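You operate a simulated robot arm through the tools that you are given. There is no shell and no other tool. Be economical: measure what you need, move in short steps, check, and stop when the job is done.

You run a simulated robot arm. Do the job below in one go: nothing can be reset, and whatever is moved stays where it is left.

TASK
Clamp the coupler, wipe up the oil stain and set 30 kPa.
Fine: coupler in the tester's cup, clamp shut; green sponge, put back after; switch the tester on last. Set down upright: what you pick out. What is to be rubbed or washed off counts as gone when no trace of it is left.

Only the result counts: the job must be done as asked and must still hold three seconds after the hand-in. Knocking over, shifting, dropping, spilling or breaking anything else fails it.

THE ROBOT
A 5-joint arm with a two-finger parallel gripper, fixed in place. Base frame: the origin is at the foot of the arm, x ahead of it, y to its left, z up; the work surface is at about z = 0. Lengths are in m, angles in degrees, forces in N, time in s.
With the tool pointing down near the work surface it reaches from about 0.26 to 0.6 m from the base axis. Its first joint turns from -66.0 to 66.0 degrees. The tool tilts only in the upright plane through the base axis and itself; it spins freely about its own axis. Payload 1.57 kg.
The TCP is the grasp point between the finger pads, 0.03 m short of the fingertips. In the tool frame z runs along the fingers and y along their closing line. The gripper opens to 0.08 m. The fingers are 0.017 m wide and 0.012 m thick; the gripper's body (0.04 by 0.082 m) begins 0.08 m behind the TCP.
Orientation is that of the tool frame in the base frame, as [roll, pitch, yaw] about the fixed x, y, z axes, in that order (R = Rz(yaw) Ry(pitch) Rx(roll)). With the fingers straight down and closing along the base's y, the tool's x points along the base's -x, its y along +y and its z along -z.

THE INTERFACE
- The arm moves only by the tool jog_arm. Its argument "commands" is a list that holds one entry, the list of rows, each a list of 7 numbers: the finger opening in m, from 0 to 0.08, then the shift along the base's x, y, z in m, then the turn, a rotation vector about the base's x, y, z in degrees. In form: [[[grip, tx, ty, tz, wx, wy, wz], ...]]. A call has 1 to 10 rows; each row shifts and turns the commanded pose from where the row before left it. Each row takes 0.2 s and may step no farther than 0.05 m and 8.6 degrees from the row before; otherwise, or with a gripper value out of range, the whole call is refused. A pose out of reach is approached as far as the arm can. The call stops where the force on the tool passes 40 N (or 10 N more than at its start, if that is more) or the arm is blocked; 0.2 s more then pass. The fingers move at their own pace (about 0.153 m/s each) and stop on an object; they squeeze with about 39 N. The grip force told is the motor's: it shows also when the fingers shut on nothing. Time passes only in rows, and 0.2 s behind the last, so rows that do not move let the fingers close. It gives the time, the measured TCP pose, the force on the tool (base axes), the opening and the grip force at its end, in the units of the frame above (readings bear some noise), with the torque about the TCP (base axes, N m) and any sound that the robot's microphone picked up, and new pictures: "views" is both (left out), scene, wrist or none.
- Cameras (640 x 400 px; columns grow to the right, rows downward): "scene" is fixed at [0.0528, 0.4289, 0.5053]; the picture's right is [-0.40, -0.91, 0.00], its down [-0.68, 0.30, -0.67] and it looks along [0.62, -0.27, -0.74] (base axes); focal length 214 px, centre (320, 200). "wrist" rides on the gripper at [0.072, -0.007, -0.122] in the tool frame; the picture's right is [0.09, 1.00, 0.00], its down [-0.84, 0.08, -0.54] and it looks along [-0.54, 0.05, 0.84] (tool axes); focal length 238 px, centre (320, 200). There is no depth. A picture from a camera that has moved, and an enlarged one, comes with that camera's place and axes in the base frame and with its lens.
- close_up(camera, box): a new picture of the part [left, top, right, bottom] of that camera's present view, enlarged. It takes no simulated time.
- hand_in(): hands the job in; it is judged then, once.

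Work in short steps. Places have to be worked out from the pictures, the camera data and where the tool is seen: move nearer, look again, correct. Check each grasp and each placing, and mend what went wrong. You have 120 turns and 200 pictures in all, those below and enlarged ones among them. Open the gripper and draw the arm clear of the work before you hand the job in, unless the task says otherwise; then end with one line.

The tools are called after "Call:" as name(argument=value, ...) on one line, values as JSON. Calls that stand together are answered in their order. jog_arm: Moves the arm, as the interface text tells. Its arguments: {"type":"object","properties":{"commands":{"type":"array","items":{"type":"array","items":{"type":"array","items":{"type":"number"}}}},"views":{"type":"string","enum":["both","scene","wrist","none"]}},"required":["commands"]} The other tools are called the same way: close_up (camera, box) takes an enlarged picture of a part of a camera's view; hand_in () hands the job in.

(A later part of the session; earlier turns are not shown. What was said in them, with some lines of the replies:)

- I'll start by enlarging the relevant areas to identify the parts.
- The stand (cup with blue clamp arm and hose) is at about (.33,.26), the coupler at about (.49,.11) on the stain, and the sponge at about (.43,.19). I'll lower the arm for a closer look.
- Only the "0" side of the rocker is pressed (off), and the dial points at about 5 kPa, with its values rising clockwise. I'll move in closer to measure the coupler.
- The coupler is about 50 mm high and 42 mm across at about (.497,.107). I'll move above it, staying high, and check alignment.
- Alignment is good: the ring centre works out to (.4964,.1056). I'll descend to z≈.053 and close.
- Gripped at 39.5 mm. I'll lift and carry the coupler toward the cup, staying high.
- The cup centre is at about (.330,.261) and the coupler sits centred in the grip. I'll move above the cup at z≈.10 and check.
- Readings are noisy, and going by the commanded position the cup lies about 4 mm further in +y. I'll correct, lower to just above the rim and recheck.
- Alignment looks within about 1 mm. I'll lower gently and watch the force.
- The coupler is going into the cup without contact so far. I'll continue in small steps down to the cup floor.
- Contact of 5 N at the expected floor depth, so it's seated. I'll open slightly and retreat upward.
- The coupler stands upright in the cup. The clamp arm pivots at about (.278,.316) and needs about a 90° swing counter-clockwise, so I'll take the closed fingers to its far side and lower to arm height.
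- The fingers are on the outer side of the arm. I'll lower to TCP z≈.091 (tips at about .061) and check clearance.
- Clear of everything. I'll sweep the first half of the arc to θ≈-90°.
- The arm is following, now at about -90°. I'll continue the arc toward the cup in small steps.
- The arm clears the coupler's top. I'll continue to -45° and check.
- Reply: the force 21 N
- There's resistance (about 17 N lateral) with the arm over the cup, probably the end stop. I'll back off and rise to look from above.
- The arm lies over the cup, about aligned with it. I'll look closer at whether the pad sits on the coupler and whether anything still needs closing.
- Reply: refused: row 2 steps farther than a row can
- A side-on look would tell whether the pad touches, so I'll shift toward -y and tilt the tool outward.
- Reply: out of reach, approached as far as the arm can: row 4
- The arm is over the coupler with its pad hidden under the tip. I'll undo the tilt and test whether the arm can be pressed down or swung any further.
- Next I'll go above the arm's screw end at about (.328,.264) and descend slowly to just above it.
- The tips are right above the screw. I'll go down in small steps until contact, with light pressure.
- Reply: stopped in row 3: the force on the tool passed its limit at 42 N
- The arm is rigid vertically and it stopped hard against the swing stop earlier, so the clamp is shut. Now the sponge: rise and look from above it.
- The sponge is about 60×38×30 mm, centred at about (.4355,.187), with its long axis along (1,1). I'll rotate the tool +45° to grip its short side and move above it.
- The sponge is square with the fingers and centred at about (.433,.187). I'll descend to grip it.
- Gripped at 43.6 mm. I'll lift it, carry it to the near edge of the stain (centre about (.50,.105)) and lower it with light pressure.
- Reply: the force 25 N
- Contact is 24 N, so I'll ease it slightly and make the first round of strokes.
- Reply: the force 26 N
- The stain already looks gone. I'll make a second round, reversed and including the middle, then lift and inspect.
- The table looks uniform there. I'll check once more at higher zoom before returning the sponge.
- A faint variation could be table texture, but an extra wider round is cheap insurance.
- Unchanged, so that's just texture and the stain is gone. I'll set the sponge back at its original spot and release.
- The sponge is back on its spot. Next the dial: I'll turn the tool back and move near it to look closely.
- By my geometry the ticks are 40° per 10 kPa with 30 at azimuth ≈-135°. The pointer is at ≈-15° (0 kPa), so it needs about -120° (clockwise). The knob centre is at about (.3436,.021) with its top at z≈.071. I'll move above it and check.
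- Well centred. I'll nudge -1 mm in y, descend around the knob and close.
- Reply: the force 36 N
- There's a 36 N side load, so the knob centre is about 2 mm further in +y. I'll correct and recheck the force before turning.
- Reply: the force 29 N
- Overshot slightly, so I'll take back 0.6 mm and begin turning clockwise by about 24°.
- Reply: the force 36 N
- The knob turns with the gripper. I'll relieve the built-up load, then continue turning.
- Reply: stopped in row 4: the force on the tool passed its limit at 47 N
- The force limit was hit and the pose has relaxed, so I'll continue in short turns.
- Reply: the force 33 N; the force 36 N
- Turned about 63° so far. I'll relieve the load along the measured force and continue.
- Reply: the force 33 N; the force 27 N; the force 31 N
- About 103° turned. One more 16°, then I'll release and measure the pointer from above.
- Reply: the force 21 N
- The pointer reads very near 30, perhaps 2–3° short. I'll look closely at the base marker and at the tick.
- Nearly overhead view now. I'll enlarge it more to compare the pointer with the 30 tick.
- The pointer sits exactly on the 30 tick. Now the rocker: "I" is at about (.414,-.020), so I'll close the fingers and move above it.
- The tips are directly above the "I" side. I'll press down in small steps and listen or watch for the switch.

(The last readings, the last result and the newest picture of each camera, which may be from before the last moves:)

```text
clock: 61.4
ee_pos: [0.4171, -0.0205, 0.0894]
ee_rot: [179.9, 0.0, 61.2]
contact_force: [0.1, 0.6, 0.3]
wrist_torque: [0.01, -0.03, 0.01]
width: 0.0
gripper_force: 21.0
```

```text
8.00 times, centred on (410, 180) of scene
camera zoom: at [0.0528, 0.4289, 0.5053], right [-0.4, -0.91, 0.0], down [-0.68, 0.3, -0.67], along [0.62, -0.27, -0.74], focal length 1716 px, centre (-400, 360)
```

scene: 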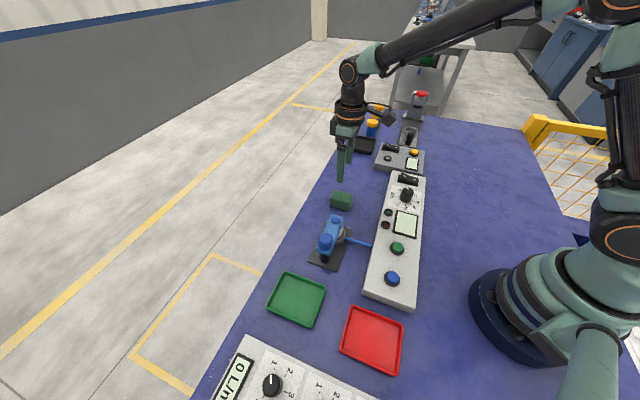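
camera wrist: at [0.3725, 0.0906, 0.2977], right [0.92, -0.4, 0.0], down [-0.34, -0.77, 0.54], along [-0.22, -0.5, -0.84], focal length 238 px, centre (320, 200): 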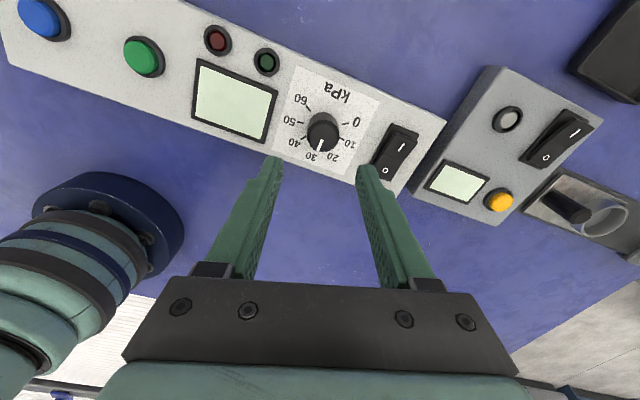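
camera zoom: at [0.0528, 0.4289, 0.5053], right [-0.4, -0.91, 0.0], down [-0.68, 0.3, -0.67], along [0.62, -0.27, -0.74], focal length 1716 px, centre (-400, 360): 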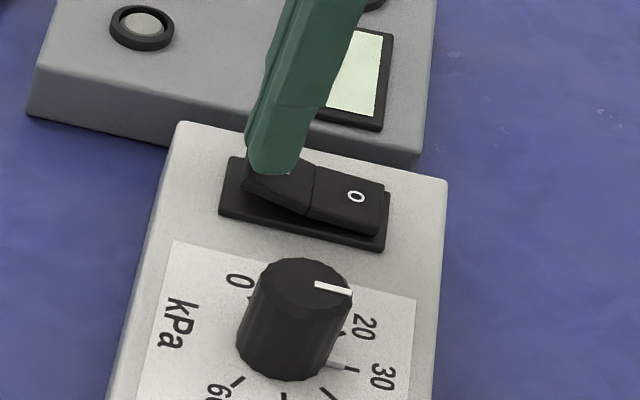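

Not yet touching (tips at about .058). I'll continue down in 2 mm steps.

Call:
jog_arm(commands=[[[0.0, 0, 0, -0.002, 0, 0, 0], [0.0, 0, 0, -0.002, 0, 0, 0], [0.0, 0, 0, -0.002, 0, 0, 0], [0.0, 0, 0, 0, 0, 0, 0]]], views="none")

Call:
close_up(camera="scene", box=[380, 155, 440, 205])

```text
clock: 62.4
ee_pos: [0.4171, -0.0203, 0.0822]
ee_rot: [179.8, 0.0, 61.2]
contact_force: [0.5, 0.3, -0.9]
wrist_torque: [0.03, -0.02, 0.01]
width: 0.0
gripper_force: 20.8
```

```text
8.00 times, centred on (410, 180) of scene
camera zoom: at [0.0528, 0.4289, 0.5053], right [-0.4, -0.91, 0.0], down [-0.68, 0.3, -0.67], along [0.62, -0.27, -0.74], focal length 1716 px, centre (-400, 360)
```

zoom: 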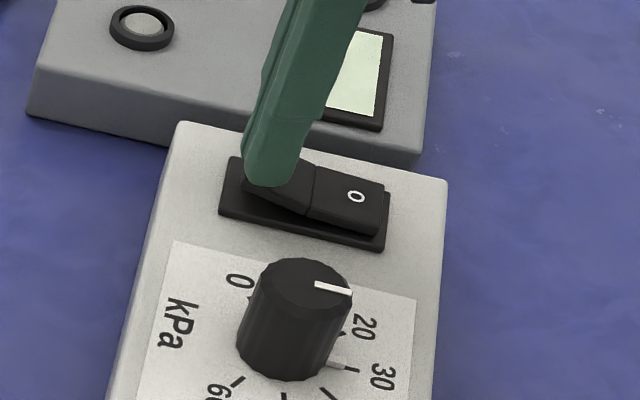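

Call:
jog_arm(commands=[[[0.0, 0, 0, -0.002, 0, 0, 0], [0.0, 0, 0, -0.002, 0, 0, 0], [0.0, 0, 0, 0, 0, 0, 0]]], views="none")

Call:
close_up(camera="scene", box=[380, 155, 440, 205])

```text
clock: 63.2
ee_pos: [0.4169, -0.0204, 0.0786]
ee_rot: [179.9, 0.0, 61.1]
contact_force: [-0.1, -0.5, 1.2]
wrist_torque: [0.05, -0.02, 0.0]
width: 0.0
gripper_force: 22.0
```

```text
8.00 times, centred on (410, 180) of scene
camera zoom: at [0.0528, 0.4289, 0.5053], right [-0.4, -0.91, 0.0], down [-0.68, 0.3, -0.67], along [0.62, -0.27, -0.74], focal length 1716 px, centre (-400, 360)
```

zoom: 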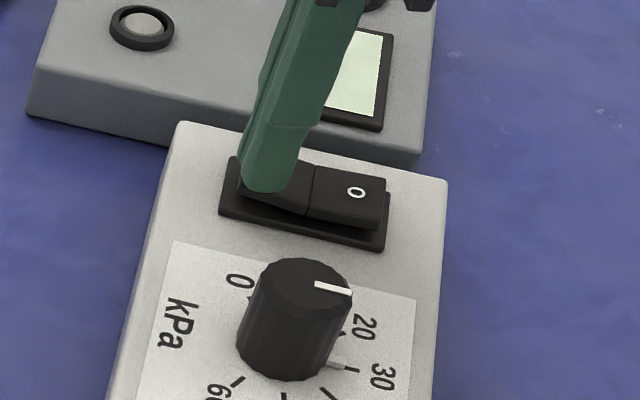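

The rocker has begun to tilt (the 0 side is rising). I'll press further.

Call:
jog_arm(commands=[[[0.0, 0, 0, -0.002, 0, 0, 0], [0.0, 0, 0, -0.002, 0, 0, 0], [0.0, 0, 0, -0.0015, 0, 0, 0], [0.0, 0, 0, 0, 0, 0, 0]]], views="none")

Call:
close_up(camera="scene", box=[380, 155, 440, 205])

```text
clock: 64.0
ee_pos: [0.4173, -0.0201, 0.0765]
ee_rot: [180.0, 0.0, 61.1]
contact_force: [-1.6, -0.4, 7.0]
wrist_torque: [-0.05, 0.14, 0.02]
width: 0.0
gripper_force: 21.5
stopped in row 4: the force on the tool passed its limit at 45 N (the readings are from after the stop); the commanded pose is now the measured one
```

```text
8.00 times, centred on (410, 180) of scene
camera zoom: at [0.0528, 0.4289, 0.5053], right [-0.4, -0.91, 0.0], down [-0.68, 0.3, -0.67], along [0.62, -0.27, -0.74], focal length 1716 px, centre (-400, 360)
```

zoom: 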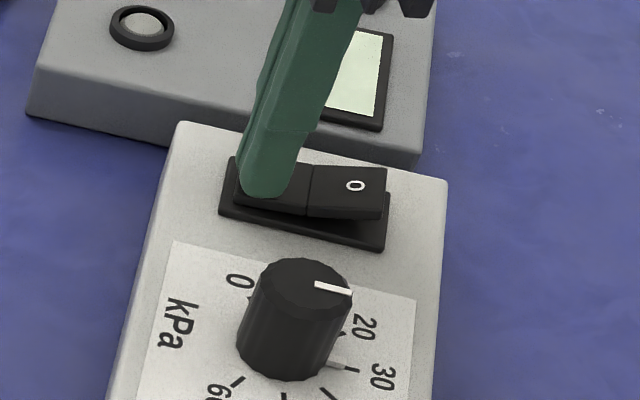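

The 0 side has risen more. I'll retract and see whether the switch latched.

Call:
jog_arm(commands=[[[0.0, 0, 0, 0.03, 0, 0, 0], [0.0, 0, 0, 0.04, 0, 0, 0], [0.0, 0.0, 0.0, 0.03, 0, 0, 0], [0.0, -0.04, -0.02, 0.0, 0, 0, 0], [0.0, 0, 0, 0, 0, 0, 0]]], views="wrist")

Call:
close_up(camera="scene", box=[380, 165, 440, 245])

```text
clock: 65.2
ee_pos: [0.3802, -0.0388, 0.1773]
ee_rot: [-180.0, 0.0, 61.1]
contact_force: [0.3, -0.5, 0.0]
wrist_torque: [-0.01, 0.0, 0.02]
width: 0.0
gripper_force: 21.4
camera wrist: at [0.408, 0.0272, 0.2972], right [0.92, -0.4, 0.0], down [-0.34, -0.77, 0.54], along [-0.22, -0.5, -0.84], focal length 238 px, centre (320, 200)
```

wrist: 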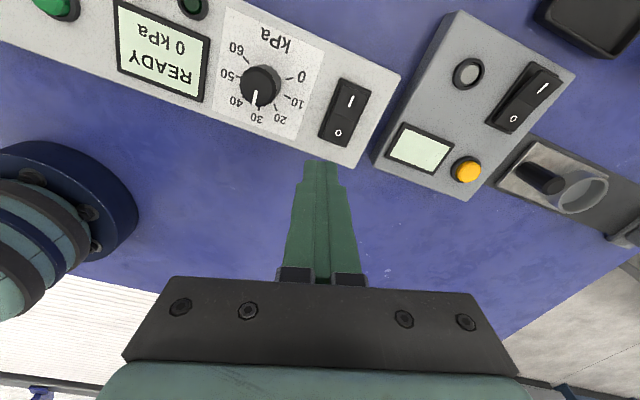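

```text
5.00 times, centred on (410, 205) of scene
camera zoom: at [0.0528, 0.4289, 0.5053], right [-0.4, -0.91, 0.0], down [-0.68, 0.3, -0.67], along [0.62, -0.27, -0.74], focal length 1072 px, centre (-130, 175)
```

zoom: 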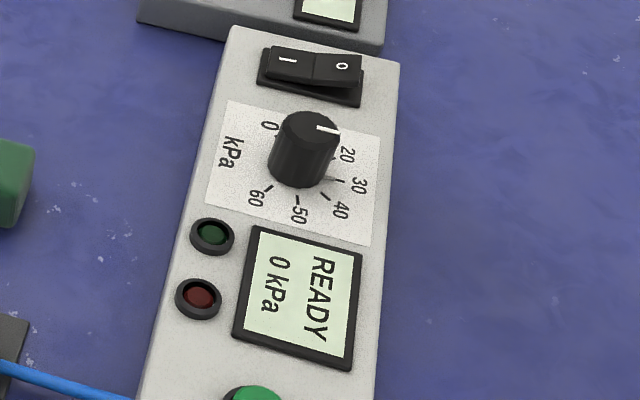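

The tester is on and shows READY, with the dial at 30. I'll retract and check everything once more, including the display.

Call:
jog_arm(commands=[[[0.04, -0.02, 0, 0.05, 0, 0, 0], [0.06, -0.02, 0, 0.045, 0, 0, 0], [0.06, 0, 0, 0.04, 0, 0, 0], [0.06, 0, 0, 0.0, 0, 0, 0], [0.06, 0, 0, 0, 0, 0, 0], [0.06, 0, 0, 0, 0, 0, 0]]], views="scene")

Call:
close_up(camera="scene", box=[300, 165, 440, 275])

```text
refused: row 1 steps farther than a row can; nothing moved
```

```text
3.64 times, centred on (370, 220) of scene
camera zoom: at [0.0528, 0.4289, 0.5053], right [-0.4, -0.91, 0.0], down [-0.68, 0.3, -0.67], along [0.62, -0.27, -0.74], focal length 780 px, centre (138, 127)
```

zoom: 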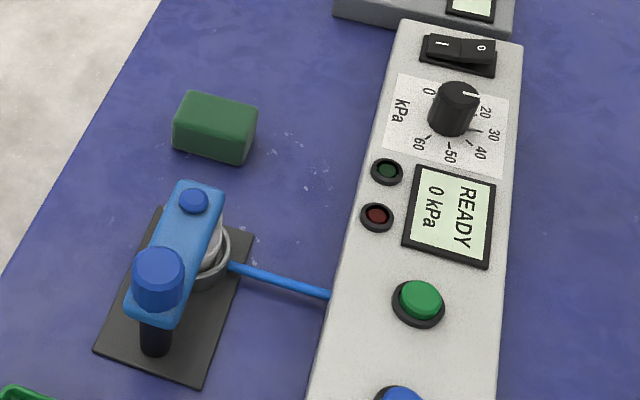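

The sponge, clamp, dial and switch are all as wanted. I'll raise and open the gripper with smaller steps.

Call:
jog_arm(commands=[[[0.04, -0.01, 0, 0.04, 0, 0, 0], [0.06, -0.01, 0, 0.04, 0, 0, 0], [0.06, 0, 0, 0.04, 0, 0, 0], [0.06, 0, 0, 0.0, 0, 0, 0], [0.06, 0, 0, 0, 0, 0, 0], [0.06, 0, 0, 0, 0, 0, 0]]], views="scene")

Call:
close_up(camera="scene", box=[380, 165, 440, 245])

```text
clock: 66.6
ee_pos: [0.3596, -0.04, 0.2957]
ee_rot: [-180.0, 0.0, 61.0]
contact_force: [-0.2, 0.2, 0.1]
wrist_torque: [-0.04, -0.02, 0.0]
width: 0.0601
gripper_force: 0.1
```

scene: 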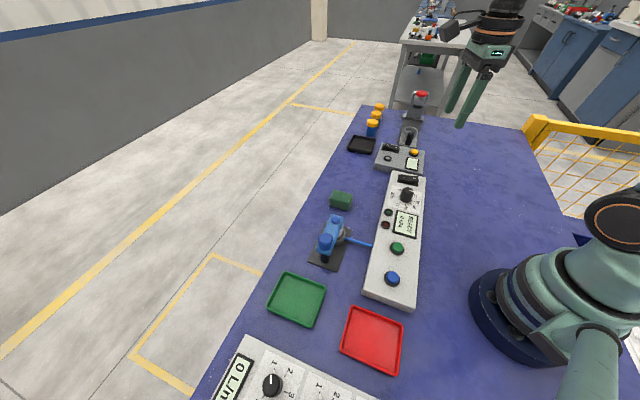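

```text
5.00 times, centred on (410, 205) of scene
camera zoom: at [0.0528, 0.4289, 0.5053], right [-0.4, -0.91, 0.0], down [-0.68, 0.3, -0.67], along [0.62, -0.27, -0.74], focal length 1072 px, centre (-130, 175)
```

zoom: 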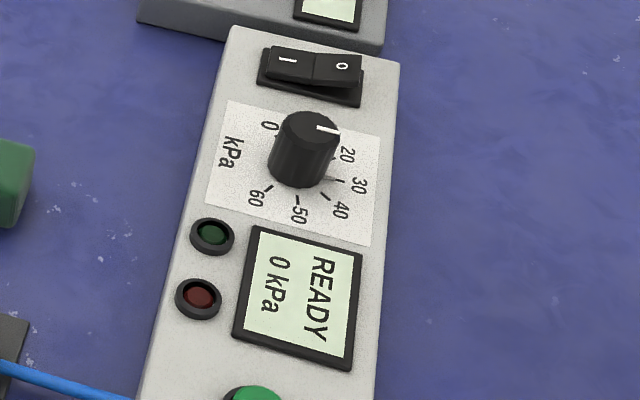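

Everything is in place: coupler clamped, stain gone, sponge back, dial at 30 kPa, tester on and the arm clear. I'll hand in.

Call:
hand_in()

```text
The job is handed in.
```

The coupler is upright in the cup with the clamp swung shut to its stop. No trace of the oil stain shows, and the green sponge is back on its spot. The dial is on 30 kPa, and I switched the tester on last. Its display reads READY, 0 kPa, as I did not press the green button to start a test.
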